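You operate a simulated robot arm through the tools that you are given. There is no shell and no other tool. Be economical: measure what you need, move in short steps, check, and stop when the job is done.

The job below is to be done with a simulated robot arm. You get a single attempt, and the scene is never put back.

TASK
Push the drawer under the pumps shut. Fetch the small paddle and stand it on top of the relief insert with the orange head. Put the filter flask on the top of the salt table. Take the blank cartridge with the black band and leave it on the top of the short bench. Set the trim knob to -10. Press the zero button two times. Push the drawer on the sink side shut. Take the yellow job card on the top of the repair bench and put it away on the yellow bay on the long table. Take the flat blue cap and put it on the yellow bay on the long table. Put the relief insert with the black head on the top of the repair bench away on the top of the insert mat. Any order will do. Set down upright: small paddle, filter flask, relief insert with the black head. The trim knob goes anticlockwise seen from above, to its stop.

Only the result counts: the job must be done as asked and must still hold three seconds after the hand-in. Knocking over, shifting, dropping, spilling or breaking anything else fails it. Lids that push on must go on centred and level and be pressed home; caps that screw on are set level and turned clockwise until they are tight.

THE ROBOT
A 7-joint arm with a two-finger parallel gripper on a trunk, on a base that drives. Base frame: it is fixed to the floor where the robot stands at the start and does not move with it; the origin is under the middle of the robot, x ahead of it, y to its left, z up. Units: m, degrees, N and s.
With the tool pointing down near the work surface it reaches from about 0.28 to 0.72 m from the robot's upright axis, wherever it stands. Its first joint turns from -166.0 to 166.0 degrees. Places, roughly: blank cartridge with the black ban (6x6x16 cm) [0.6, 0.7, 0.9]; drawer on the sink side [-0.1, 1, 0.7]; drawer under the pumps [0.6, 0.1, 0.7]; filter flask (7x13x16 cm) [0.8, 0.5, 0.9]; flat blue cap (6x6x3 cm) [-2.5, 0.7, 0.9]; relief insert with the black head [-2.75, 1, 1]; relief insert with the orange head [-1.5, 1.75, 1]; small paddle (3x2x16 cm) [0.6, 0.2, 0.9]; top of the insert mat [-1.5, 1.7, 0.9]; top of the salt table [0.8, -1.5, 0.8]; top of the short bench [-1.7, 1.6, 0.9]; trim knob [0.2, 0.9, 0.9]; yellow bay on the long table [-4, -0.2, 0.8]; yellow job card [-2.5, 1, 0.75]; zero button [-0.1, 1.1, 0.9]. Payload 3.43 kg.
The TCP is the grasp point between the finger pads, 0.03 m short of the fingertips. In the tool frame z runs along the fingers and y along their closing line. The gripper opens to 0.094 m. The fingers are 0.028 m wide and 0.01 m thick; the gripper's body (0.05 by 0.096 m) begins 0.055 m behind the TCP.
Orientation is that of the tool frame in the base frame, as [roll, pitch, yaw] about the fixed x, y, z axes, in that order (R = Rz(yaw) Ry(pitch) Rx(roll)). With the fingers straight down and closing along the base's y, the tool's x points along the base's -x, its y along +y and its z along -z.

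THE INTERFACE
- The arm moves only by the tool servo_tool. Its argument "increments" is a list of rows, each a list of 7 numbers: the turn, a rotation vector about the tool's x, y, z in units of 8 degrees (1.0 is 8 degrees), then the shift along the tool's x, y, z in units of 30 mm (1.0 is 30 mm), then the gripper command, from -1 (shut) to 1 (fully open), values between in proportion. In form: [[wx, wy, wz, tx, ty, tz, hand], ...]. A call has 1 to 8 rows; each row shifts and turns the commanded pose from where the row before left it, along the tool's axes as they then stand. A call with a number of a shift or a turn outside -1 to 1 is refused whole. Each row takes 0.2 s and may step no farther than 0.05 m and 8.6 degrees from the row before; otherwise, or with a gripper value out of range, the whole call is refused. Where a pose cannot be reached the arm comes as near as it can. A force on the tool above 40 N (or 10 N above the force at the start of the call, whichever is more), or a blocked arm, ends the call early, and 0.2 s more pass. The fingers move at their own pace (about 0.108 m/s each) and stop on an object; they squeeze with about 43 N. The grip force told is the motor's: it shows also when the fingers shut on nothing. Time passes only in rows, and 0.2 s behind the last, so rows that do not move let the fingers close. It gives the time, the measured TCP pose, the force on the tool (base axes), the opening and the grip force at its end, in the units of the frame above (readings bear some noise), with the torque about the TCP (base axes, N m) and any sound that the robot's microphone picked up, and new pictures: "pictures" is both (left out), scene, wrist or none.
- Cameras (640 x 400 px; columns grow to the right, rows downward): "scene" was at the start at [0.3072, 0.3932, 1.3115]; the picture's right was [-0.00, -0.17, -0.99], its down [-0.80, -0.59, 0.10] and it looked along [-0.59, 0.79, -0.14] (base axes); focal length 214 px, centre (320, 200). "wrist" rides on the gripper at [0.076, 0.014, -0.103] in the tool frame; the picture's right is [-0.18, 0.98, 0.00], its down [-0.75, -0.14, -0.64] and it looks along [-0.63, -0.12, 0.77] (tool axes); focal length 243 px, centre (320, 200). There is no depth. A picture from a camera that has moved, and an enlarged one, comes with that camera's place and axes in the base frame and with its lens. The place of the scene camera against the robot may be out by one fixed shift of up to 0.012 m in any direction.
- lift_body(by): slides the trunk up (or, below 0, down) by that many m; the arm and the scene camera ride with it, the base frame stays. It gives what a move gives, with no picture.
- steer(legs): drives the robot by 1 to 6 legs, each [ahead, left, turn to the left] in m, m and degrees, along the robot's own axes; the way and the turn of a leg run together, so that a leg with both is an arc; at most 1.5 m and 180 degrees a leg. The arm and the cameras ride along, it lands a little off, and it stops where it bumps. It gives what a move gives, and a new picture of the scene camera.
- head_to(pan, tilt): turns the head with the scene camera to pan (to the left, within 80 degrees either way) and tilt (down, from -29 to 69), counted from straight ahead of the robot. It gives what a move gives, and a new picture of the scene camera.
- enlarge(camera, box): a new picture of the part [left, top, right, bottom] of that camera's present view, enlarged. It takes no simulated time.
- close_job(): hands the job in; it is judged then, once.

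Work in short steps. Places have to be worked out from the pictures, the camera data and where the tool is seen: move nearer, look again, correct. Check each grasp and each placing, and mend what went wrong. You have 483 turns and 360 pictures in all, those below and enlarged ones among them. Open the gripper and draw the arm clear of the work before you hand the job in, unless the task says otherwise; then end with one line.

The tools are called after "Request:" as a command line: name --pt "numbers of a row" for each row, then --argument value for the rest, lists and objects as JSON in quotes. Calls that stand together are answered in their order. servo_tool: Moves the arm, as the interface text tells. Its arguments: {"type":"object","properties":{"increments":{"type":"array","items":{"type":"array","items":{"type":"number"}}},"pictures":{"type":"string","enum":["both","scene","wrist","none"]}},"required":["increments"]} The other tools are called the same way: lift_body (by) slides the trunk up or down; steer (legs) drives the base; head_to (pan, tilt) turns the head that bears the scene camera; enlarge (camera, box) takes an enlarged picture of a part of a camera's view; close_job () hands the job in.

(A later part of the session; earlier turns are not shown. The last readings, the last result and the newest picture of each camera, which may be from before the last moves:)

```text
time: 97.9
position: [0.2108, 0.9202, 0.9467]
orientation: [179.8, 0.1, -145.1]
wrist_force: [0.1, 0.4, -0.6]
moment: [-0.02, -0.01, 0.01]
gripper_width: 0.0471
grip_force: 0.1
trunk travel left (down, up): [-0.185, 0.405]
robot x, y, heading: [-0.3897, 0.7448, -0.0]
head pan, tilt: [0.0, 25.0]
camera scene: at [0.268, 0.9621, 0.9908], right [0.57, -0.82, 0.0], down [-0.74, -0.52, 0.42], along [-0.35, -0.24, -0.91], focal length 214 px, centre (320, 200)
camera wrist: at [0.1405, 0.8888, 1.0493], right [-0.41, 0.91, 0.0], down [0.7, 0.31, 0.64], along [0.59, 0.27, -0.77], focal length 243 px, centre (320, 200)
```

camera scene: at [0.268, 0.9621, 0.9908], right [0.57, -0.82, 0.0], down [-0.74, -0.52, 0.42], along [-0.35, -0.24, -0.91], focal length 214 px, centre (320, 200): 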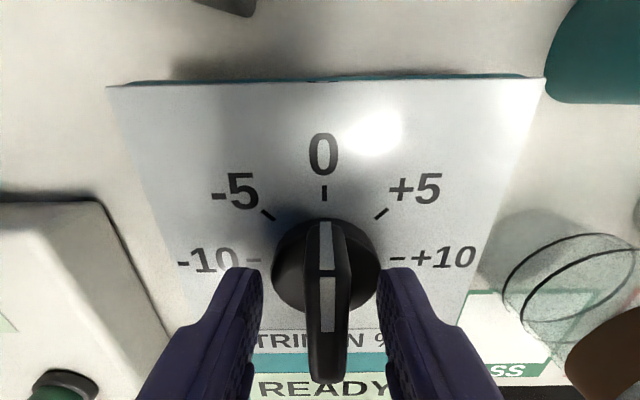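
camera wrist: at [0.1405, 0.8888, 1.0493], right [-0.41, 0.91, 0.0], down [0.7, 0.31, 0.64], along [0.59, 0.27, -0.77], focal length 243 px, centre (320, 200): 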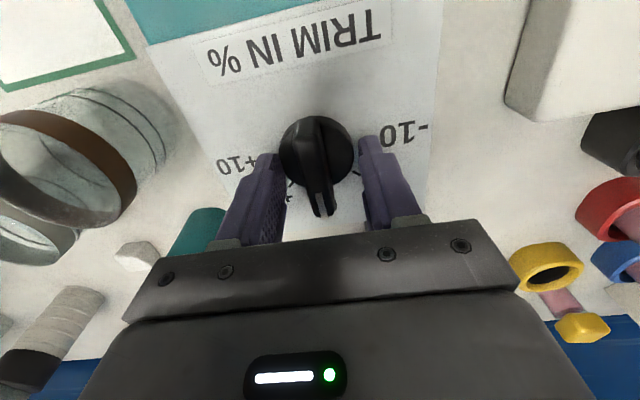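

The fingers straddle the knob. I go 8 mm lower and close on the bar.

Request:
servo_tool --pt "0 0 0 0 0 0.15 0.0" --pt "0 0 0 0 0 0.15 0.0" --pictures "none"

Request:
servo_tool --pt "0 0 0 0 0 0 -1" --pt "0 0 0 0 0 0 -1" --pt "0 0 0 0 0 0 -1" --pictures "both"

```text
time: 98.5
position: [0.2106, 0.9202, 0.9379]
orientation: [179.9, 0.1, -145.0]
wrist_force: [-0.1, -0.3, -0.3]
moment: [0.0, 0.04, 0.0]
gripper_width: 0.0471
grip_force: 0.0
trunk travel left (down, up): [-0.185, 0.405]
robot x, y, heading: [-0.3882, 0.7478, -0.3]
head pan, tilt: [0.0, 25.0]
```

```text
time: 99.3
position: [0.213, 0.9178, 0.9374]
orientation: [179.9, 0.1, -145.1]
wrist_force: [5.5, -6.5, 1.1]
moment: [-0.17, -0.02, 0.04]
gripper_width: 0.0187
grip_force: 44.9
trunk travel left (down, up): [-0.185, 0.405]
robot x, y, heading: [-0.3854, 0.7471, -0.6]
head pan, tilt: [0.0, 25.0]
camera scene: at [0.2687, 0.9596, 0.9819], right [0.57, -0.82, 0.0], down [-0.74, -0.52, 0.42], along [-0.35, -0.24, -0.91], focal length 214 px, centre (320, 200)
camera wrist: at [0.1411, 0.8864, 1.0403], right [-0.41, 0.91, 0.0], down [0.7, 0.31, 0.64], along [0.59, 0.27, -0.77], focal length 243 px, centre (320, 200)
```

scene: 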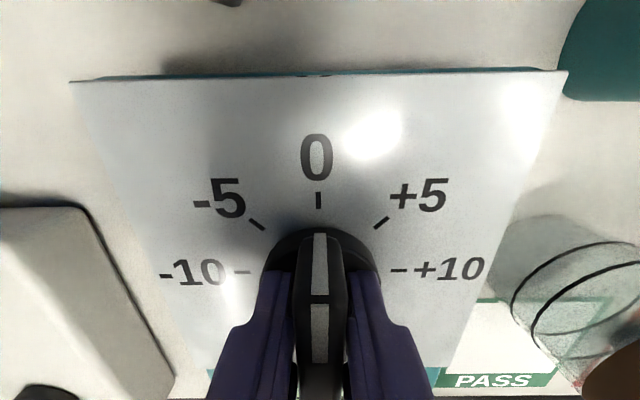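
wrist: 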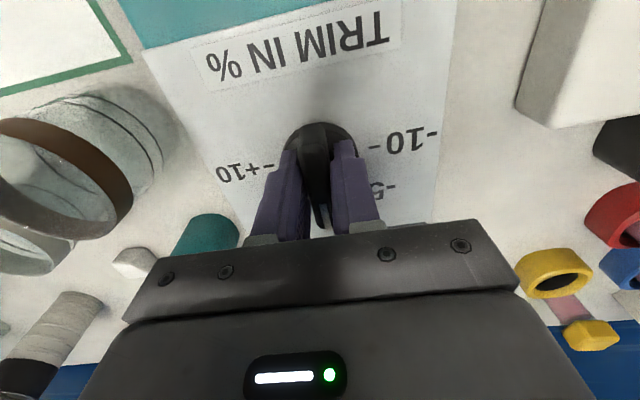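

Bar gripped (1.9 cm). I turn anticlockwise step by step and watch forces.

Request:
servo_tool --pt "0 0 -0.8 0 -0.12 0 -1" --pt "0 0 -0.8 0 0 0 -1" --pt "0 0 -0.8 0 0 0 -1" --pt "0 0 -0.8 0 0 0 -1" --pictures "scene"

```text
time: 100.1
position: [0.2127, 0.9169, 0.9384]
orientation: [-179.2, 0.9, -129.8]
wrist_force: [21.7, 5.1, -16.8]
moment: [0.68, -0.56, -0.04]
gripper_width: 0.0184
grip_force: 45.1
out of reach, approached as far as the arm can: row 3
trunk travel left (down, up): [-0.185, 0.405]
robot x, y, heading: [-0.3865, 0.7462, -0.6]
head pan, tilt: [0.0, 25.0]
stopped in row 3: the force on the tool passed its limit at 62 N (the readings are from after the stop); the commanded pose is now the measured one
camera scene: at [0.2554, 0.9727, 0.9828], right [0.77, -0.64, 0.01], down [-0.59, -0.7, 0.41], along [-0.25, -0.32, -0.91], focal length 214 px, centre (320, 200)
```

scene: 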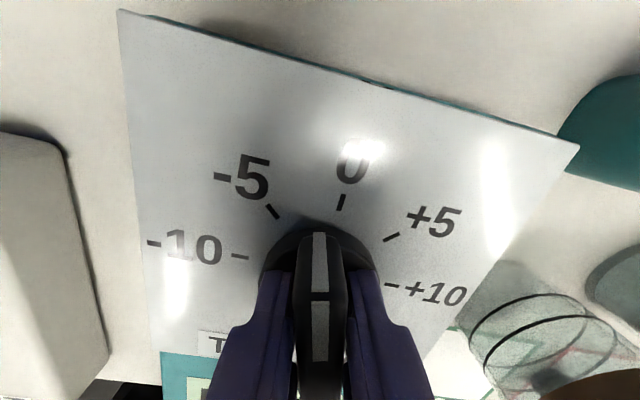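

The wrist runs out of travel that way. I release, rise, and turn the hand the long way round (clockwise ~165°) to have room for the anticlockwise turn.

Request:
servo_tool --pt "0 0 0 0 0 0 0.0" --pt "0 0 0 0 0 0 0.0" --pt "0 0 0 0 0 -1 0.0" --pt "0 0 0 0 0 -1 0.0" --pt "0 0 0 0 0 -1 0.0" --pt "0 0 0 0 0 -1 0.0" --pt "0 0 0 0 0 -1 0.0" --pictures "none"

Request:
servo_tool --pt "0 0 1 0 0 0 0.0" --pt "0 0 1 0 0 0 0.0" --pt "0 0 1 0 0 0 0.0" --pt "0 0 1 0 0 0 0.0" --pt "0 0 1 0 0 0 0.0" --pt "0 0 1 0 0 0 0.0" --pt "0 0 1 0 0 0 0.0" --pt "0 0 1 0 0 0 0.0" --pictures "none"

Request:
servo_tool --pt "0 0 1 0 0 0 0.0" --pt "0 0 1 0 0 0 0.0" --pt "0 0 1 0 0 0 0.0" --pt "0 0 1 0 0 0 0.0" --pt "0 0 1 0 0 0 0.0" --pt "0 0 1 0 0 0 0.0" --pt "0 0 1 0 0 0 0.0" --pt "0 0 1 0 0 0 0.0" --pictures "none"

Request:
servo_tool --pt "0 0 1 0 0 0 0.0" --pt "0 0 1 0 0 0 0.0" --pt "0 0 1 0 0 0 0.0" --pt "0 0 1 0 0 0 0.0" --pictures "both"

```text
time: 101.7
position: [0.2044, 0.9171, 1.0919]
orientation: [-179.2, 0.8, -130.0]
wrist_force: [-0.6, 0.0, -0.4]
moment: [0.01, 0.0, -0.03]
gripper_width: 0.0467
grip_force: 0.1
trunk travel left (down, up): [-0.185, 0.405]
robot x, y, heading: [-0.3851, 0.743, -0.4]
head pan, tilt: [0.0, 25.0]
```

```text
time: 103.5
position: [0.2048, 0.9179, 1.0919]
orientation: [179.6, 1.1, 166.2]
wrist_force: [0.0, -1.1, -0.5]
moment: [0.01, -0.09, 0.0]
gripper_width: 0.0467
grip_force: 0.1
trunk travel left (down, up): [-0.185, 0.405]
robot x, y, heading: [-0.3847, 0.745, -0.4]
head pan, tilt: [0.0, 25.0]
```

```text
time: 105.3
position: [0.2041, 0.9178, 1.0916]
orientation: [178.9, 0.2, 102.1]
wrist_force: [-0.6, -0.6, 0.0]
moment: [-0.03, -0.02, -0.03]
gripper_width: 0.0469
grip_force: 0.0
trunk travel left (down, up): [-0.185, 0.405]
robot x, y, heading: [-0.3867, 0.7453, -0.5]
head pan, tilt: [0.0, 25.0]
```

```text
time: 106.3
position: [0.2038, 0.918, 1.0912]
orientation: [179.0, -0.5, 70.2]
wrist_force: [1.1, -0.3, 0.2]
moment: [0.0, 0.02, -0.02]
gripper_width: 0.0472
grip_force: 0.2
trunk travel left (down, up): [-0.185, 0.405]
robot x, y, heading: [-0.3876, 0.7427, -0.5]
head pan, tilt: [0.0, 25.0]
camera scene: at [0.1799, 0.8533, 1.1342], right [-0.94, 0.34, -0.02], down [0.3, 0.85, 0.43], along [0.16, 0.4, -0.9], focal length 214 px, centre (320, 200)
camera wrist: at [0.2416, 0.9842, 1.1944], right [0.86, -0.51, 0.02], down [-0.4, -0.66, 0.63], along [-0.31, -0.55, -0.77], focal length 243 px, centre (320, 200)
```

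scene: 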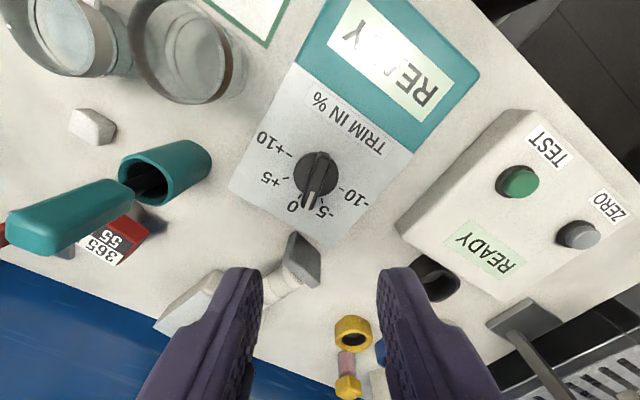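
wrist: 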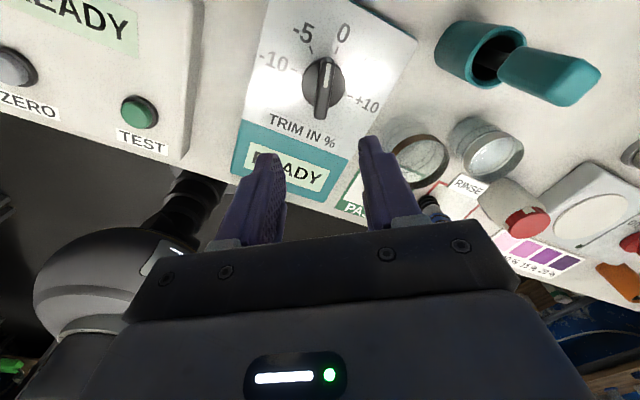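

Knob now points near -2; axis at about (0.2134, 0.9195). I align the hand to the bar (yaw ~52°), centre, and descend.

Request:
servo_tool --pt "0.12 0 0.8 0 0 0 0.0" --pt "0 0 0.75 0 0 0 0.0" --pt "0 0 0.7 0 0 0 0.0" --pt "0 0 0 0.24 0.22 1 0.0" --pt "0 0 0 0 0 1 0.0" --pt "0 0 0 0 0 1 0.0" --pictures "both"

```text
time: 107.7
position: [0.2147, 0.9181, 1.0022]
orientation: [-179.9, -0.6, 52.4]
wrist_force: [-0.4, 0.8, 0.3]
moment: [-0.01, 0.02, 0.0]
gripper_width: 0.0469
grip_force: 0.0
trunk travel left (down, up): [-0.185, 0.405]
robot x, y, heading: [-0.3904, 0.747, -0.6]
head pan, tilt: [0.0, 25.0]
camera scene: at [0.1714, 0.8638, 1.0445], right [-0.79, 0.61, 0.0], down [0.55, 0.71, 0.43], along [0.26, 0.34, -0.9], focal length 214 px, centre (320, 200)
camera wrist: at [0.2717, 0.9686, 1.1045], right [0.67, -0.75, 0.0], down [-0.58, -0.52, 0.63], along [-0.48, -0.42, -0.77], focal length 243 px, centre (320, 200)
```

scene: 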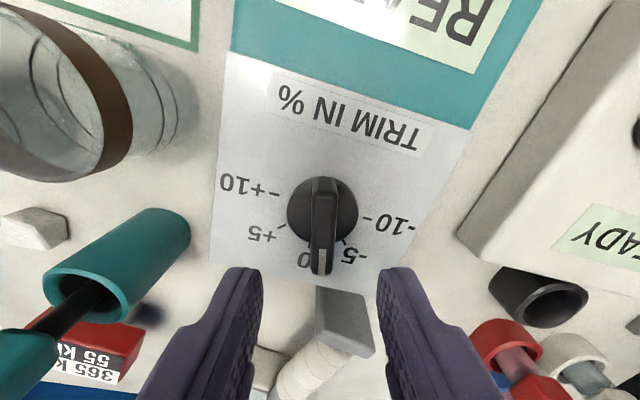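
wrist: 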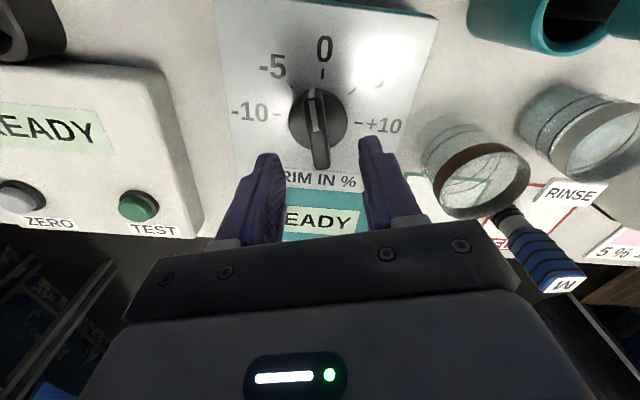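

Well aligned. I descend to grip height and close.

Request:
servo_tool --pt "0 0 0 0 0 1 0.0" --pt "0 0 0 0 0 0.8 0.0" --pt "0 0 0 0 0 0.35 0.0" --pt "0 0 0 0 0 0 -1" --pt "0 0 0 0 0 0 -1" --pt "0 0 0 0 0 0 -1" --pictures "none"

Request:
servo_tool --pt "0 0 -0.8 0 0 0 -1" --pt "0 0 -0.8 0 0 0 -1" --pt "0 0 -0.8 0 0 0 -1" --pt "0 0 -0.8 0 0 0 -1" --pictures "wrist"

```text
time: 109.1
position: [0.2133, 0.9199, 0.9367]
orientation: [-179.8, -0.5, 52.4]
wrist_force: [-12.6, 1.8, -8.2]
moment: [0.29, -0.27, -0.02]
gripper_width: 0.0187
grip_force: 44.4
trunk travel left (down, up): [-0.185, 0.405]
robot x, y, heading: [-0.386, 0.7443, -0.1]
head pan, tilt: [0.0, 25.0]
```

```text
time: 110.1
position: [0.2136, 0.9192, 0.937]
orientation: [179.9, -0.5, 78.1]
wrist_force: [-21.5, 1.4, -11.6]
moment: [-0.43, 0.26, -0.02]
gripper_width: 0.0189
grip_force: 44.8
trunk travel left (down, up): [-0.185, 0.405]
robot x, y, heading: [-0.3882, 0.7456, -0.2]
head pan, tilt: [0.0, 25.0]
camera wrist: at [0.2424, 0.991, 1.0402], right [0.92, -0.38, 0.0], down [-0.3, -0.71, 0.64], along [-0.24, -0.59, -0.77], focal length 243 px, centre (320, 200)
```

wrist: 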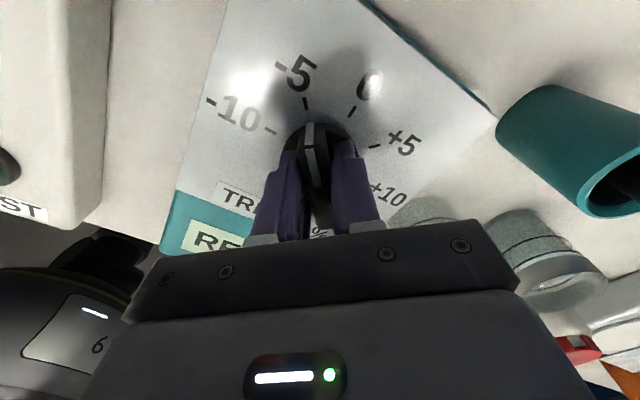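

Pointer is at -5. I continue anticlockwise.

Request:
servo_tool --pt "0 0 -0.8 0 -0.08 0 -1" --pt "0 0 -0.8 0 0 0 -1" --pt "0 0 -0.8 0 0 0 -1" --pt "0 0 -0.8 0 0 0 -1" --pt "0 0 -0.8 0 0 0 -1" --pictures "wrist"

```text
time: 111.3
position: [0.2129, 0.9197, 0.9367]
orientation: [179.5, -0.3, 110.0]
wrist_force: [-6.4, -5.8, -0.5]
moment: [1.25, 0.6, -0.02]
gripper_width: 0.0183
grip_force: 45.3
trunk travel left (down, up): [-0.185, 0.405]
robot x, y, heading: [-0.3847, 0.7484, -0.5]
head pan, tilt: [0.0, 25.0]
camera wrist: at [0.1995, 0.9956, 1.0402], right [0.99, 0.16, 0.01], down [0.12, -0.76, 0.64], along [0.11, -0.63, -0.77], focal length 243 px, centre (320, 200)
```

wrist: 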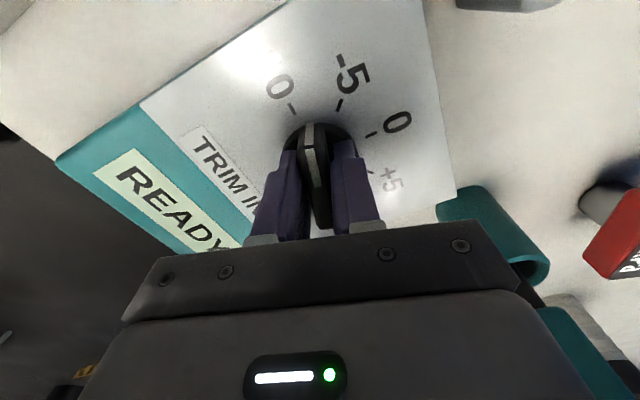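

Nearly at -10. I continue in smaller steps to the stop.

Request:
servo_tool --pt "0 0 -0.6 0 0 0 -1" --pt "0 0 -0.6 0 0 0 -1" --pt "0 0 -0.5 0 0 0 -1" --pt "0 0 -0.4 0 0 0 -1" --pt "0 0 -0.4 0 0 0 -1" --pictures "wrist"

```text
time: 112.5
position: [0.2125, 0.9198, 0.9365]
orientation: [179.4, -0.1, 129.9]
wrist_force: [-4.5, -3.6, 8.5]
moment: [-0.03, 0.11, -1.33]
gripper_width: 0.0193
grip_force: 45.1
trunk travel left (down, up): [-0.185, 0.405]
robot x, y, heading: [-0.3883, 0.7451, -0.6]
head pan, tilt: [0.0, 25.0]
camera wrist: at [0.1736, 0.9869, 1.0399], right [0.87, 0.49, 0.01], down [0.37, -0.67, 0.64], along [0.32, -0.55, -0.77], focal length 243 px, centre (320, 200)
```

wrist: 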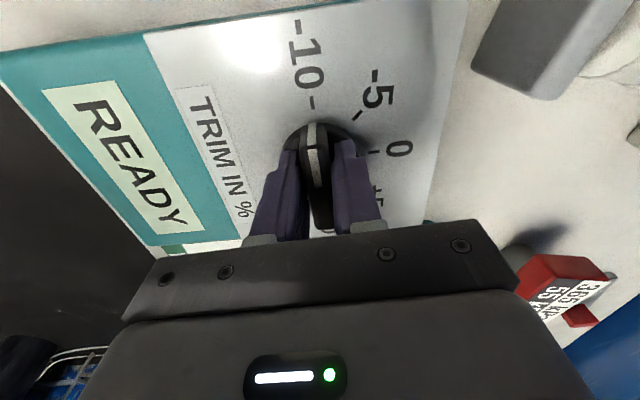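

The z-torque (-1.3 Nm) shows the stop; pointer at -10. I release, rise, and check.

Request:
servo_tool --pt "0 0 0 0 0 0 0.1" --pt "0 0 0 0 0 0 0.1" --pt "0 0 0 0 0 -1 0.1" --pt "0 0 0 0 0 -1 0.1" --pt "0 0 0 0 0 -1 0.1" --pt "0 0 0 0 0 -1 0.1" --pt "0 0 0 0 0 -1 0.1" --pictures "wrist"

```text
time: 114.1
position: [0.2135, 0.9178, 1.0873]
orientation: [179.5, -0.2, 130.0]
wrist_force: [-0.2, 0.1, -0.2]
moment: [-0.01, -0.03, 0.0]
gripper_width: 0.0519
grip_force: 0.1
trunk travel left (down, up): [-0.185, 0.405]
robot x, y, heading: [-0.3839, 0.7437, -0.3]
head pan, tilt: [0.0, 25.0]
camera wrist: at [0.1744, 0.985, 1.1904], right [0.87, 0.49, 0.01], down [0.37, -0.67, 0.64], along [0.32, -0.55, -0.77], focal length 243 px, centre (320, 200)
```

wrist: 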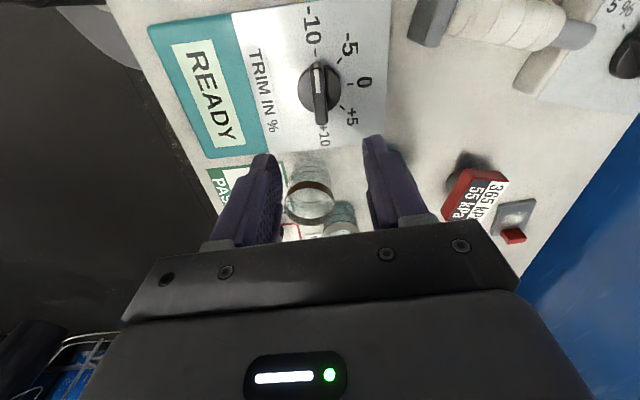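

Knob is at -10. Next the black-band cartridge: I raise the trunk for clearance and drive along the bench.

Request:
lift_body --by 0.15

Request:
steer --legs '[[0.36, -0.496, 0], [0.09, 0.065, 0]]'

Request:
servo_tool --pt "0 0 -0.9 0 0 0 1" --pt "0 0 -0.9 0 0 0 1" --pt "0 0 -0.9 0 0 0 1" --pt "0 0 -0.9 0 0 0 1" --pt "0 0 -0.9 0 0 0 1" --pt "0 0 -0.9 0 0 0 1" --pt "0 0 -0.9 0 0 0 1" --pictures "scene"

```text
time: 115.8
position: [0.2131, 0.918, 1.2368]
orientation: [179.4, -0.3, 129.9]
wrist_force: [-0.1, -0.3, -0.6]
moment: [0.03, -0.01, 0.03]
gripper_width: 0.0517
grip_force: 0.0
trunk travel left (down, up): [-0.335, 0.255]
robot x, y, heading: [-0.3864, 0.7461, -0.5]
head pan, tilt: [0.0, 25.0]
```

```text
time: 120.1
position: [0.6641, 0.4772, 1.2361]
orientation: [179.6, -0.3, 130.0]
wrist_force: [0.5, 0.0, 0.7]
moment: [-0.03, 0.01, 0.01]
gripper_width: 0.0519
grip_force: 0.1
trunk travel left (down, up): [-0.335, 0.255]
robot x, y, heading: [0.059, 0.3065, -0.4]
head pan, tilt: [0.0, 25.0]
camera scene: at [0.708, 0.4254, 1.2796], right [-0.77, -0.64, -0.01], down [-0.58, 0.69, 0.43], along [-0.27, 0.33, -0.9], focal length 214 px, centre (320, 200)
```

scene: 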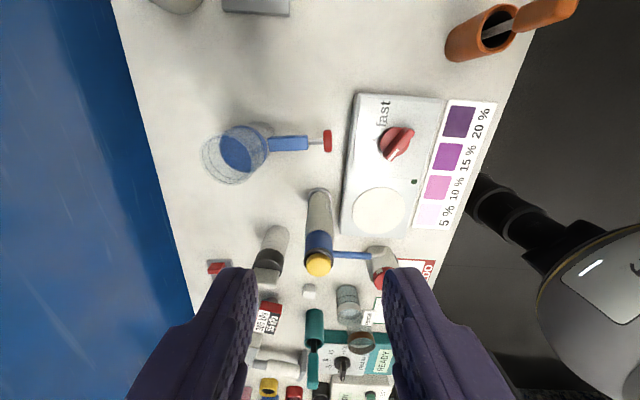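

```text
time: 121.7
position: [0.663, 0.4767, 1.2375]
orientation: [179.5, 0.2, -179.6]
wrist_force: [0.5, -0.8, -1.2]
moment: [0.01, 0.0, 0.0]
gripper_width: 0.0937
grip_force: 0.1
trunk travel left (down, up): [-0.335, 0.255]
robot x, y, heading: [0.0609, 0.3072, -0.3]
head pan, tilt: [0.0, 25.0]
camera scene: at [0.7316, 0.4782, 1.2806], right [0.01, -1.0, -0.01], down [-0.91, -0.01, 0.42], along [-0.42, 0.0, -0.91], focal length 214 px, centre (320, 200)
```

scene: 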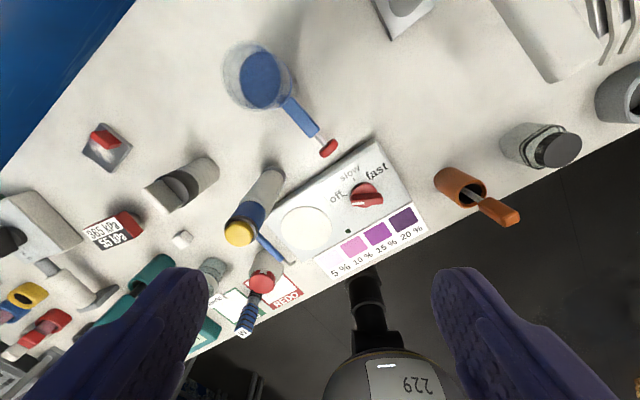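

I zoom on the cartridge and its neighbours.

Request:
enlarge --camera "scene" --box '[80, 100, 320, 250]'

```text
2.67 times, centred on (200, 175) of scene
camera zoom: at [0.7316, 0.4782, 1.2806], right [0.01, -1.0, -0.01], down [-0.91, -0.01, 0.42], along [-0.42, 0.0, -0.91], focal length 572 px, centre (640, 267)
```

zoom: 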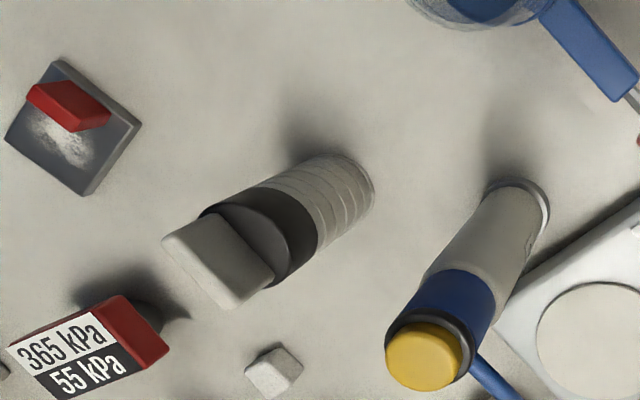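

Cartridge stands upright near (0.605, 0.71) with a flat tab on top. I move the open hand above it.

Request:
servo_tool --pt "0 0 0 0.24 0.97 0 1" --pt "0 0 0 0.24 0.97 0 1" --pt "0 0 0 0.24 0.97 0 1" --pt "0 0 0 0.24 0.97 0 1" --pt "0 0 0 0.24 0.97 0 1" --pt "0 0 0 0.24 0.97 0 1" --pt "0 0 0 0.24 0.97 0 1" --pt "0 0 0 0.24 0.97 0 1" --pictures "both"

```text
time: 123.5
position: [0.63, 0.5194, 1.2302]
orientation: [179.5, 0.2, -179.6]
wrist_force: [0.6, 0.8, -0.6]
moment: [0.04, -0.02, 0.03]
gripper_width: 0.094
grip_force: 0.0
out of reach, approached as far as the arm can: row 1, 2, 3, 4, 5, 6, 7, 8
trunk travel left (down, up): [-0.335, 0.255]
robot x, y, heading: [0.0593, 0.3019, -0.6]
head pan, tilt: [0.0, 25.0]
camera scene: at [0.6996, 0.5209, 1.2753], right [0.01, -1.0, -0.01], down [-0.91, -0.01, 0.42], along [-0.42, 0.01, -0.91], focal length 214 px, centre (320, 200)
camera wrist: at [0.5537, 0.5325, 1.3335], right [0.18, 0.98, 0.01], down [0.75, -0.14, 0.64], along [0.63, -0.11, -0.77], focal length 243 px, centre (320, 200)
```

scene: 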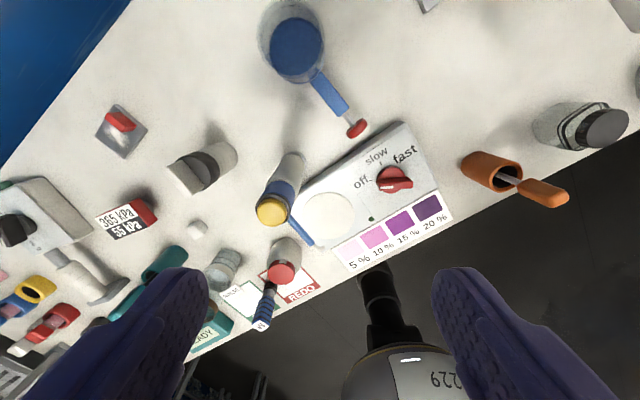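
wrist: 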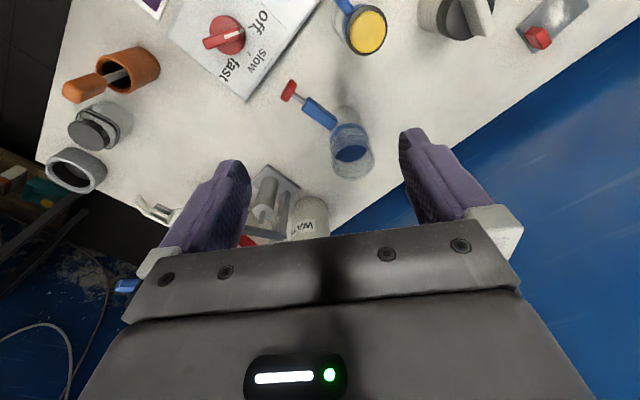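

Reach at this arm height is limited to ~0.61 m. I raise the trunk 0.15 m, so that the arm works lower relative to the shoulder, and retry.

Request:
lift_body --by 0.15

Request:
servo_tool --pt "0 0 0 0 0.97 1 1" --pt "0 0 0 0 0.97 1 1" --pt "0 0 0 0 0.97 1 1" --pt "0 0 0 0 0.97 1 1" --pt "0 0 0 0 0.97 1 1" --pt "0 0 0 0 0.97 0 1" --pictures "scene"

```text
time: 125.3
position: [0.6312, 0.519, 1.3802]
orientation: [179.5, 0.2, -179.7]
wrist_force: [-0.4, 0.2, 0.2]
moment: [0.02, -0.02, 0.01]
gripper_width: 0.0945
grip_force: 0.0
trunk travel left (down, up): [-0.485, 0.105]
robot x, y, heading: [0.0648, 0.3052, -0.4]
head pan, tilt: [0.0, 25.0]
```

```text
time: 126.7
position: [0.5909, 0.5489, 1.3001]
orientation: [179.3, 0.2, -179.7]
wrist_force: [0.2, -0.3, 0.9]
moment: [-0.01, 0.03, -0.01]
gripper_width: 0.0939
grip_force: 0.1
out of reach, approached as far as the arm can: row 1, 2, 3, 4, 5, 6
trunk travel left (down, up): [-0.485, 0.105]
robot x, y, heading: [0.0642, 0.3036, -0.6]
head pan, tilt: [0.0, 25.0]
camera scene: at [0.6599, 0.5493, 1.3448], right [0.01, -1.0, -0.01], down [-0.91, -0.01, 0.42], along [-0.42, 0.01, -0.91], focal length 214 px, centre (320, 200)
```

scene: 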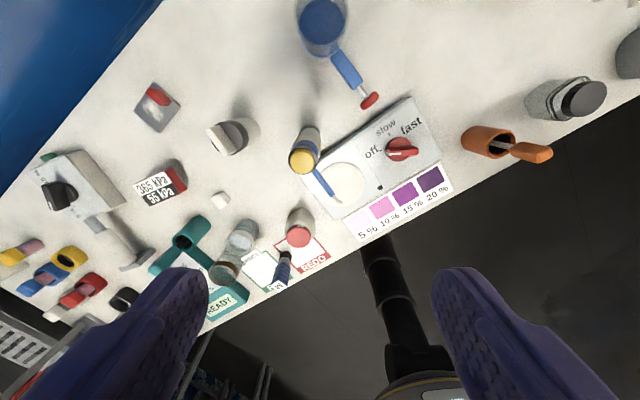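

I test where the commanded pose really is with a small move back.

Request:
servo_tool --pt "0 0 0 0.5 0 0 1" --pictures "none"

Request:
servo_tool --pt "0 0 0 0 0.5 0 1" --pictures "none"

Request:
servo_tool --pt "0 0 0 0 0.5 0 1" --pictures "none"

```text
time: 127.1
position: [0.5742, 0.5465, 1.2997]
orientation: [179.4, 0.3, -179.7]
wrist_force: [0.1, 0.5, 0.0]
moment: [0.01, -0.01, 0.02]
gripper_width: 0.0939
grip_force: 0.0
trunk travel left (down, up): [-0.485, 0.105]
robot x, y, heading: [0.0614, 0.3068, -0.5]
head pan, tilt: [0.0, 25.0]
```

```text
time: 127.5
position: [0.5738, 0.5541, 1.2996]
orientation: [179.5, 0.2, -179.8]
wrist_force: [0.2, 0.6, -0.2]
moment: [-0.04, -0.02, 0.0]
gripper_width: 0.0939
grip_force: 0.0
out of reach, approached as far as the arm can: row 1
trunk travel left (down, up): [-0.485, 0.105]
robot x, y, heading: [0.0615, 0.307, -0.7]
head pan, tilt: [0.0, 25.0]
```

```text
time: 127.9
position: [0.5745, 0.5548, 1.2995]
orientation: [179.5, 0.2, -179.7]
wrist_force: [-0.1, 0.0, 1.0]
moment: [0.0, -0.01, 0.0]
gripper_width: 0.0941
grip_force: 0.0
out of reach, approached as far as the arm can: row 1
trunk travel left (down, up): [-0.485, 0.105]
robot x, y, heading: [0.0613, 0.3036, -0.5]
head pan, tilt: [0.0, 25.0]
```

The limit behaves like an azimuth limit of the arm relative to the robot body, so I turn the robot itself 40° left to face the bench.

Request:
steer --legs '[[0, 0, 38]]'

Request:
servo_tool --pt "0 0 0.9 0 0 0 1" --pt "0 0 0.9 0 0 0 1" --pt "0 0 0.9 0 0 0 1" --pt "0 0 0.9 0 0 0 1" --pt "0 0 0.9 0 0 0 1" --pictures "none"

```text
time: 130.0
position: [0.3155, 0.8167, 1.2999]
orientation: [179.5, 0.2, -142.1]
wrist_force: [0.1, -0.4, 0.3]
moment: [0.02, 0.0, -0.03]
gripper_width: 0.0942
grip_force: 0.1
trunk travel left (down, up): [-0.485, 0.105]
robot x, y, heading: [0.0618, 0.3032, 37.1]
head pan, tilt: [0.0, 25.0]
camera scene: at [0.37, 0.8592, 1.3435], right [0.61, -0.79, -0.01], down [-0.71, -0.56, 0.42], along [-0.34, -0.25, -0.91], focal length 214 px, centre (320, 200)
```

scene: 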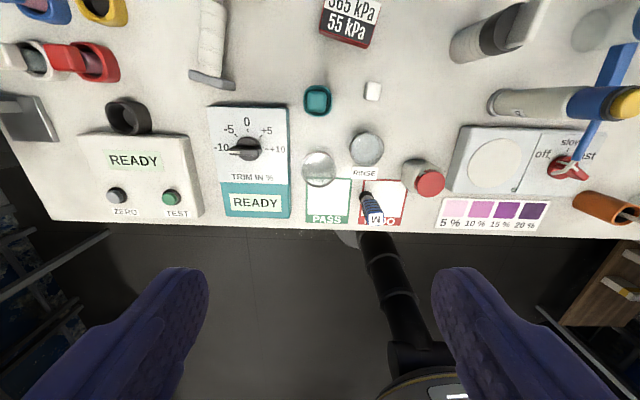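

```text
time: 131.2
position: [0.3167, 0.8158, 1.2991]
orientation: [179.3, -0.1, -178.2]
wrist_force: [0.2, -0.6, -0.5]
moment: [-0.01, 0.02, 0.0]
gripper_width: 0.0942
grip_force: 0.0
trunk travel left (down, up): [-0.485, 0.105]
robot x, y, heading: [0.0628, 0.3085, 37.2]
head pan, tilt: [0.0, 25.0]
```

I now move the hand towards the cartridge.

Request:
servo_tool --pt "0 0 0 -0.96 -0.35 0.3 1" --pt "0 0 0 -0.96 -0.35 0.3 1" --pt "0 0 0 -0.96 -0.35 0.3 1" --pt "0 0 0 -0.96 -0.35 0.3 1" --pt "0 0 0 -0.96 -0.35 0.3 1" --pt "0 0 0 -0.96 -0.35 0.3 1" --pt "0 0 0 -0.96 -0.35 0.3 1" --pt "0 0 0 -0.96 -0.35 0.3 1" --pictures "scene"

```text
time: 133.0
position: [0.5498, 0.7395, 1.2253]
orientation: [179.3, -0.3, -178.0]
wrist_force: [-0.5, -0.3, 0.2]
moment: [-0.04, 0.02, -0.03]
gripper_width: 0.0938
grip_force: 0.1
trunk travel left (down, up): [-0.485, 0.105]
robot x, y, heading: [0.065, 0.3041, 37.1]
head pan, tilt: [0.0, 25.0]
camera scene: at [0.619, 0.7438, 1.2694], right [0.03, -1.0, -0.01], down [-0.9, -0.03, 0.42], along [-0.42, -0.01, -0.91], focal length 214 px, centre (320, 200)
```

scene: 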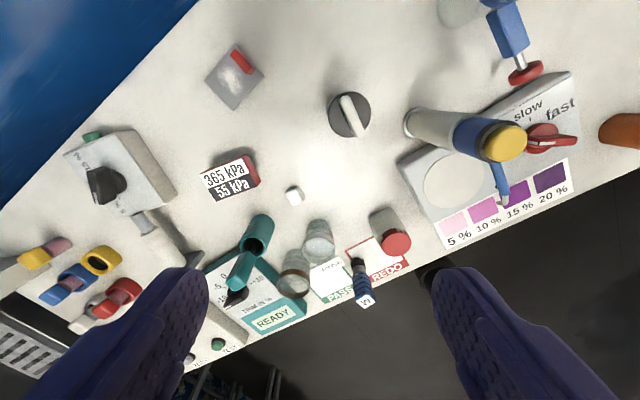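

Facing the bench fixes the reach. The cartridge is right below at about (0.607, 0.711); I move over it and descend to just above its tab.

Request:
servo_tool --pt "0.08 0 0 -0.93 -0.5 0 1" --pt "0 0 0 -0.93 -0.5 0 1" --pt "0 0 0 0 0 1 1" --pt "0 0 0 0 0 1 1" --pt "0 0 0 0 0 1 1" --pt "0 0 0 0 0 1 1" --pt "0 0 0 0 0 1 1" --pictures "both"

```text
time: 134.6
position: [0.5931, 0.6942, 1.0892]
orientation: [180.0, -0.1, -178.1]
wrist_force: [-0.7, -0.2, -1.1]
moment: [-0.03, -0.01, -0.02]
gripper_width: 0.094
grip_force: 0.1
out of reach, approached as far as the arm can: row 6, 7
trunk travel left (down, up): [-0.485, 0.105]
robot x, y, heading: [0.062, 0.3061, 37.1]
head pan, tilt: [0.0, 25.0]
camera scene: at [0.6625, 0.6968, 1.1327], right [0.03, -1.0, 0.0], down [-0.91, -0.03, 0.42], along [-0.42, -0.01, -0.91], focal length 214 px, centre (320, 200)
camera wrist: at [0.5166, 0.7049, 1.1916], right [0.15, 0.99, 0.0], down [0.76, -0.12, 0.64], along [0.63, -0.1, -0.77], focal length 243 px, centre (320, 200)
```

scene: 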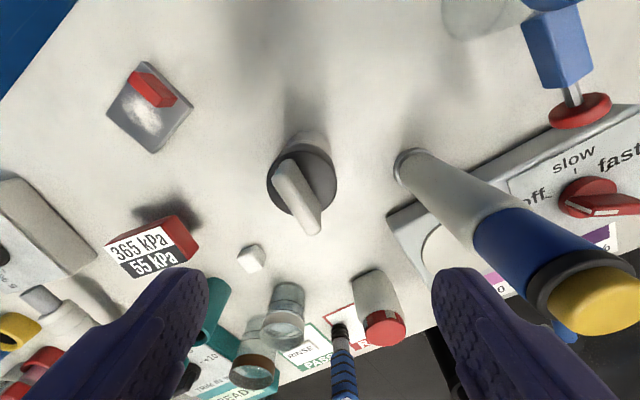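
wrist: 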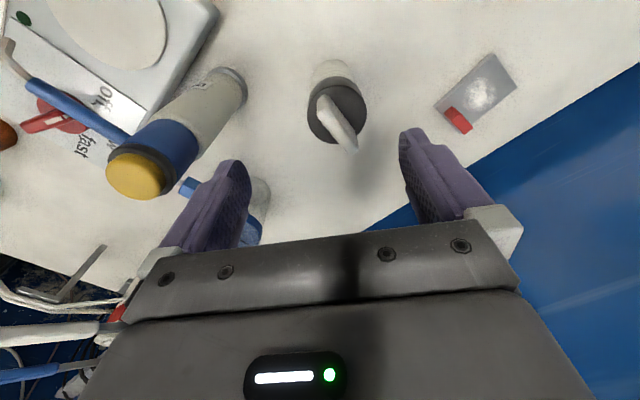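

I need the trunk lower: arm up 0.21, trunk down 0.21. Cartridge centre triangulates to about (0.600, 0.709), collar at z ≈ 0.955.

Request:
servo_tool --pt "0 0 0 0 0 -1 1" --pt "0 0 0 0 0 -1 1" --pt "0 0 0 0 0 -1 1" --pt "0 0 0 0 0 -1 1" --pt "0 0 0 0 0 -1 1" --pt "0 0 0 0 0 -1 1" --pt "0 0 0 -0.2 0.5 -1 1" --pictures "none"

Request:
lift_body --by -0.22

Request:
servo_tool --pt "0 0 0 0 0 0 1" --pictures "both"

```text
time: 136.2
position: [0.599, 0.7112, 1.3007]
orientation: [-179.8, -0.1, -178.1]
wrist_force: [-0.3, 1.0, 0.3]
moment: [-0.01, -0.02, -0.03]
gripper_width: 0.0943
grip_force: 0.1
trunk travel left (down, up): [-0.485, 0.105]
robot x, y, heading: [0.0621, 0.3027, 37.1]
head pan, tilt: [0.0, 25.0]
```

```text
time: 138.6
position: [0.5995, 0.7093, 1.0808]
orientation: [-179.9, -0.1, -178.1]
wrist_force: [0.3, -1.1, 0.4]
moment: [0.01, 0.02, 0.0]
gripper_width: 0.0937
grip_force: 0.1
trunk travel left (down, up): [-0.265, 0.325]
robot x, y, heading: [0.063, 0.3067, 37.3]
head pan, tilt: [0.0, 25.0]
```

```text
time: 139.0
position: [0.5992, 0.7096, 1.0808]
orientation: [-179.9, -0.1, -178.1]
wrist_force: [0.5, 0.0, -0.8]
moment: [0.0, -0.05, -0.03]
gripper_width: 0.0942
grip_force: 0.1
trunk travel left (down, up): [-0.265, 0.325]
robot x, y, heading: [0.0601, 0.3044, 37.2]
head pan, tilt: [0.0, 25.0]
camera scene: at [0.6678, 0.714, 1.124], right [0.03, -1.0, 0.0], down [-0.91, -0.03, 0.42], along [-0.42, -0.02, -0.91], focal length 214 px, centre (320, 200)
camera wrist: at [0.5219, 0.7221, 1.1829], right [0.15, 0.99, 0.0], down [0.76, -0.11, 0.64], along [0.63, -0.1, -0.77], focal length 243 px, centre (320, 200)
```

scene: 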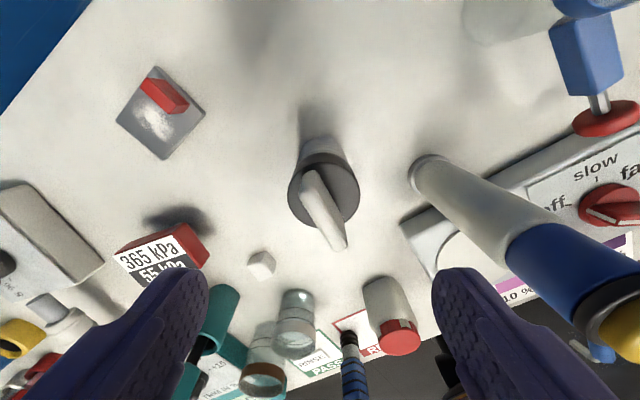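
wrist: 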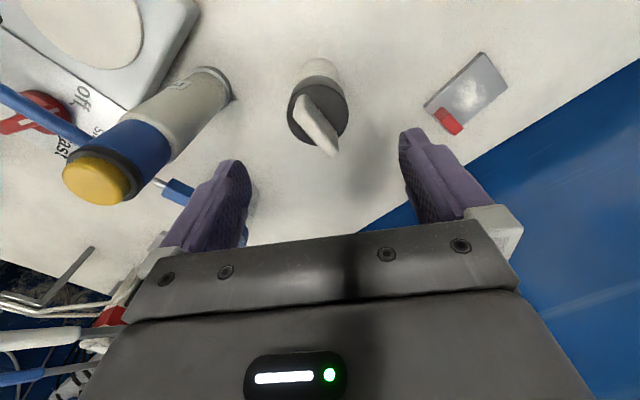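

Centred between the fingers. I descend to grip height (TCP z ≈ 0.966).

Request:
servo_tool --pt "0 0 0 0 0 1 1" --pt "0 0 0 0 0 1 1" --pt "0 0 0 0 0 1 1" --pt "0 0 0 0 0 0.8 1" --pictures "both"

```text
time: 140.0
position: [0.5979, 0.7105, 0.9653]
orientation: [-179.8, -0.1, -178.1]
wrist_force: [0.5, 0.2, 0.3]
moment: [0.01, -0.06, -0.01]
gripper_width: 0.0936
grip_force: 0.0
trunk travel left (down, up): [-0.265, 0.325]
robot x, y, heading: [0.0637, 0.3052, 37.1]
head pan, tilt: [0.0, 25.0]
camera scene: at [0.6679, 0.7145, 1.0094], right [0.03, -1.0, 0.0], down [-0.91, -0.03, 0.42], along [-0.42, -0.02, -0.91], focal length 214 px, centre (320, 200)
camera wrist: at [0.522, 0.7226, 1.0683], right [0.15, 0.99, 0.0], down [0.76, -0.12, 0.64], along [0.63, -0.1, -0.77], focal length 243 px, centre (320, 200)
```

scene: 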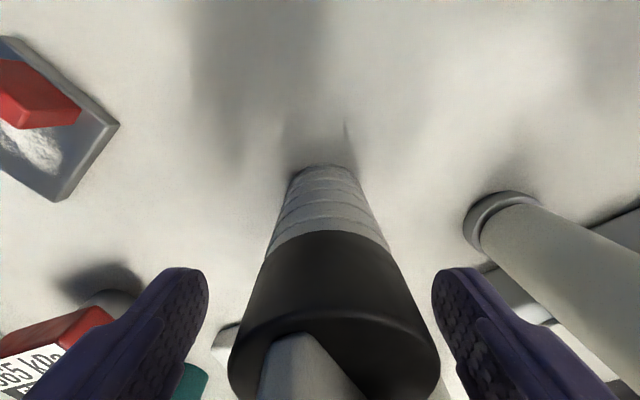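
wrist: 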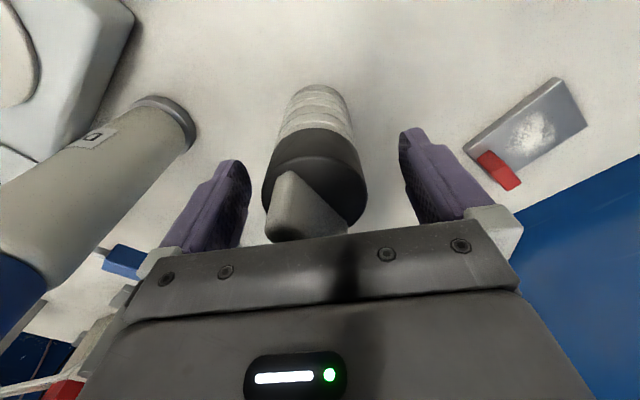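

Fingers straddle the collar. I close and lift slightly.

Request:
servo_tool --pt "0 0 0 0 0 0 -1" --pt "0 0 0 0 0 0 -1" --pt "0 0 0 0 0 0 -1" --pt "0 0 0 0 0 0 -1" --pictures "wrist"

```text
time: 141.0
position: [0.5992, 0.7095, 0.9659]
orientation: [-179.9, -0.1, -178.0]
wrist_force: [1.1, -0.2, 1.6]
moment: [0.0, -0.13, -0.05]
gripper_width: 0.0573
grip_force: 42.9
trunk travel left (down, up): [-0.265, 0.325]
robot x, y, heading: [0.0624, 0.3058, 36.8]
head pan, tilt: [0.0, 25.0]
camera wrist: at [0.5221, 0.7221, 1.0687], right [0.15, 0.99, 0.0], down [0.76, -0.11, 0.64], along [0.63, -0.1, -0.77], focal length 243 px, centre (320, 200)
```

wrist: 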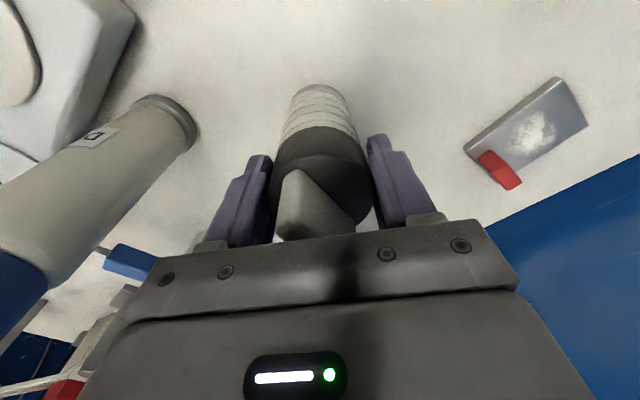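

Gripped at 5.7 cm. I lift straight up with arm and trunk.

Request:
servo_tool --pt "0 0 0 0 0 -0.7 -1" --pt "0 0 0 0 0 -1 -1" --pt "0 0 0 0 0 -1 -1" --pt "0 0 0 0 0 -1 -1" --pictures "none"

Request:
lift_body --by 0.2

Request:
head_to --pan 0 --tilt 50

```text
time: 142.0
position: [0.5993, 0.7116, 1.0771]
orientation: [-179.9, -0.1, -178.1]
wrist_force: [0.4, -0.5, -3.1]
moment: [0.0, 0.02, 0.03]
gripper_width: 0.057
grip_force: 42.6
trunk travel left (down, up): [-0.265, 0.325]
robot x, y, heading: [0.0627, 0.3079, 37.5]
head pan, tilt: [0.0, 25.0]
```

```text
time: 144.1
position: [0.5992, 0.7112, 1.2773]
orientation: [-179.9, -0.1, -178.1]
wrist_force: [-0.1, 0.0, -2.9]
moment: [0.01, 0.01, 0.02]
gripper_width: 0.0568
grip_force: 42.8
trunk travel left (down, up): [-0.465, 0.125]
robot x, y, heading: [0.0586, 0.3044, 37.2]
head pan, tilt: [0.0, 25.0]
```

```text
time: 145.0
position: [0.5997, 0.7123, 1.2788]
orientation: [-179.9, -0.1, -178.1]
wrist_force: [-0.2, 0.9, -3.0]
moment: [0.01, 0.0, -0.04]
gripper_width: 0.0568
grip_force: 42.4
trunk travel left (down, up): [-0.465, 0.125]
robot x, y, heading: [0.0623, 0.3039, 36.9]
head pan, tilt: [0.0, 50.0]
camera scene: at [0.6313, 0.7142, 1.3374], right [0.03, -1.0, 0.0], down [-0.64, -0.02, 0.77], along [-0.77, -0.03, -0.64], focal length 214 px, centre (320, 200)
```

scene: 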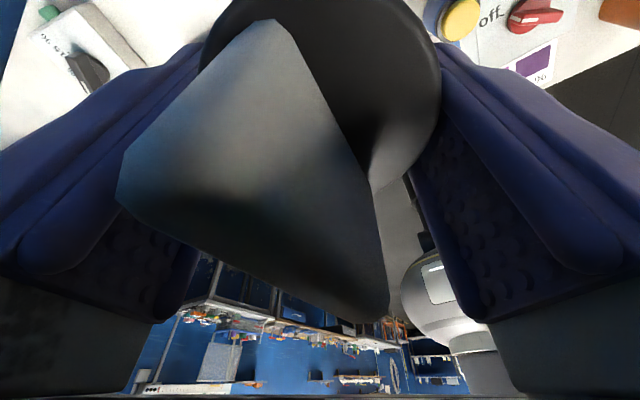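

Held firmly. I back away from the bench and turn left towards the short bench.

Request:
steer --legs '[[-0.5, 0, 0], [0, 0, 90]]'

Request:
head_to --pan 40 --tilt -29

```text
time: 151.8
position: [-0.7474, 0.5365, 1.2787]
orientation: [-179.9, -0.1, -87.1]
wrist_force: [-0.6, -0.2, -4.0]
moment: [0.03, 0.0, 0.0]
gripper_width: 0.0568
grip_force: 42.5
trunk travel left (down, up): [-0.465, 0.125]
robot x, y, heading: [-0.3383, 0.0034, 128.2]
head pan, tilt: [0.0, 50.0]
camera scene: at [-0.7503, 0.5703, 1.3374], right [1.0, 0.05, 0.0], down [0.03, -0.64, 0.77], along [0.04, -0.77, -0.64], focal length 214 px, centre (320, 200)
```

scene: 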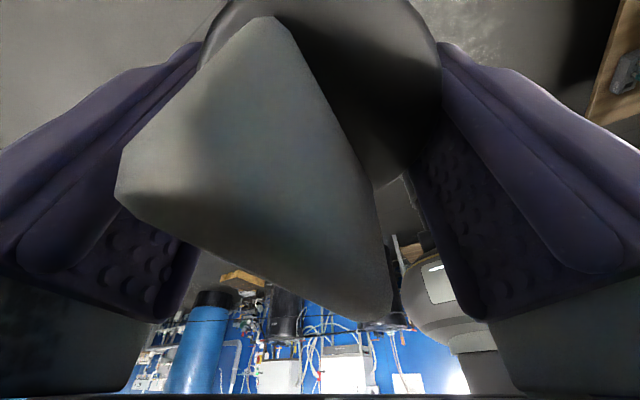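

```text
time: 153.3
position: [-0.7476, 0.5361, 1.2781]
orientation: [-179.9, -0.1, -87.1]
wrist_force: [-0.3, -0.1, -2.5]
moment: [-0.04, -0.01, 0.01]
gripper_width: 0.0569
grip_force: 43.2
trunk travel left (down, up): [-0.465, 0.125]
robot x, y, heading: [-0.3336, 0.0057, 128.1]
head pan, tilt: [40.0, -28.6]
camera scene: at [-0.7989, 0.6861, 1.3627], right [0.77, 0.04, -0.64], down [-0.26, -0.89, -0.37], along [-0.59, 0.45, -0.67], focal length 214 px, centre (320, 200)
```

scene: 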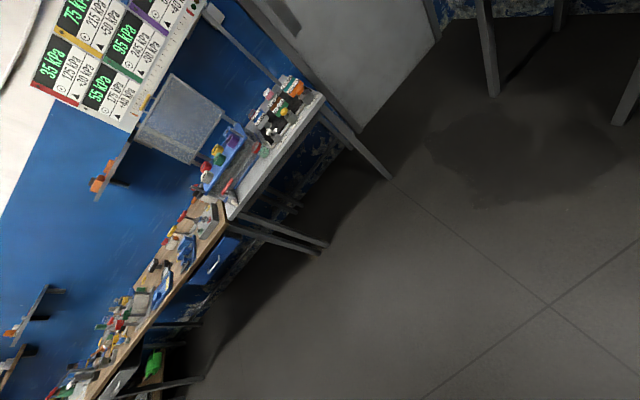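

The short bench (grey top, colour inserts rack) is ahead; its front edge runs (-1.26,1.59) to (-1.86,1.10), facing heading ≈129°. I drive forward 1.05 m and look down on it.

Request:
steer --legs '[[1.05, 0, 0]]'

Request:
head_to --pan 20 --tilt -25

```text
time: 158.9
position: [-1.4357, 1.3698, 1.2797]
orientation: [-180.0, -0.1, -85.9]
wrist_force: [-0.7, -0.9, -3.5]
moment: [-0.04, 0.01, 0.01]
gripper_width: 0.0565
grip_force: 43.1
trunk travel left (down, up): [-0.465, 0.125]
robot x, y, heading: [-1.0072, 0.847, 129.3]
head pan, tilt: [40.0, -28.6]
camera scene: at [-1.4896, 1.5189, 1.3625], right [0.77, 0.05, -0.64], down [-0.24, -0.9, -0.37], along [-0.59, 0.44, -0.67], focal length 214 px, centre (320, 200)
```

scene: 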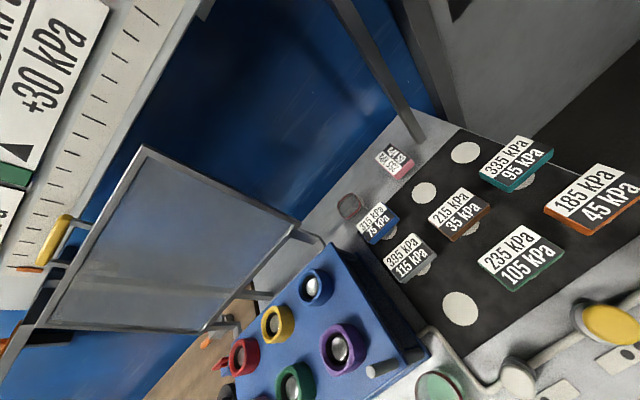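

```text
time: 159.7
position: [-1.4347, 1.3713, 1.2791]
orientation: [-179.8, 0.0, -86.0]
wrist_force: [-0.1, 0.4, -3.9]
moment: [0.0, 0.01, -0.01]
gripper_width: 0.0569
grip_force: 43.0
trunk travel left (down, up): [-0.465, 0.125]
robot x, y, heading: [-1.0061, 0.8483, 129.3]
head pan, tilt: [20.0, -25.0]
camera scene: at [-1.4703, 1.5155, 1.3473], right [0.94, 0.07, -0.34], down [-0.08, -0.92, -0.4], along [-0.34, 0.4, -0.85], focal length 214 px, centre (320, 200)
```

scene: 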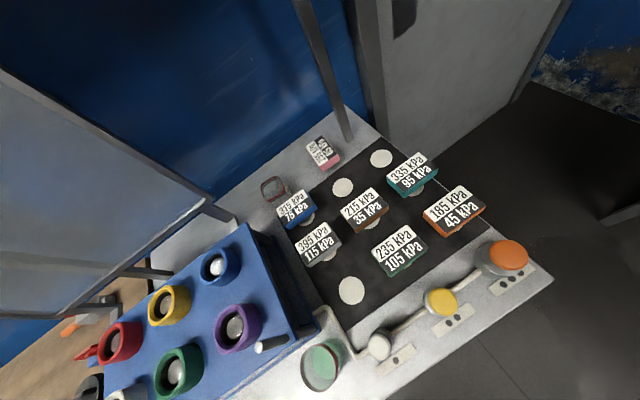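

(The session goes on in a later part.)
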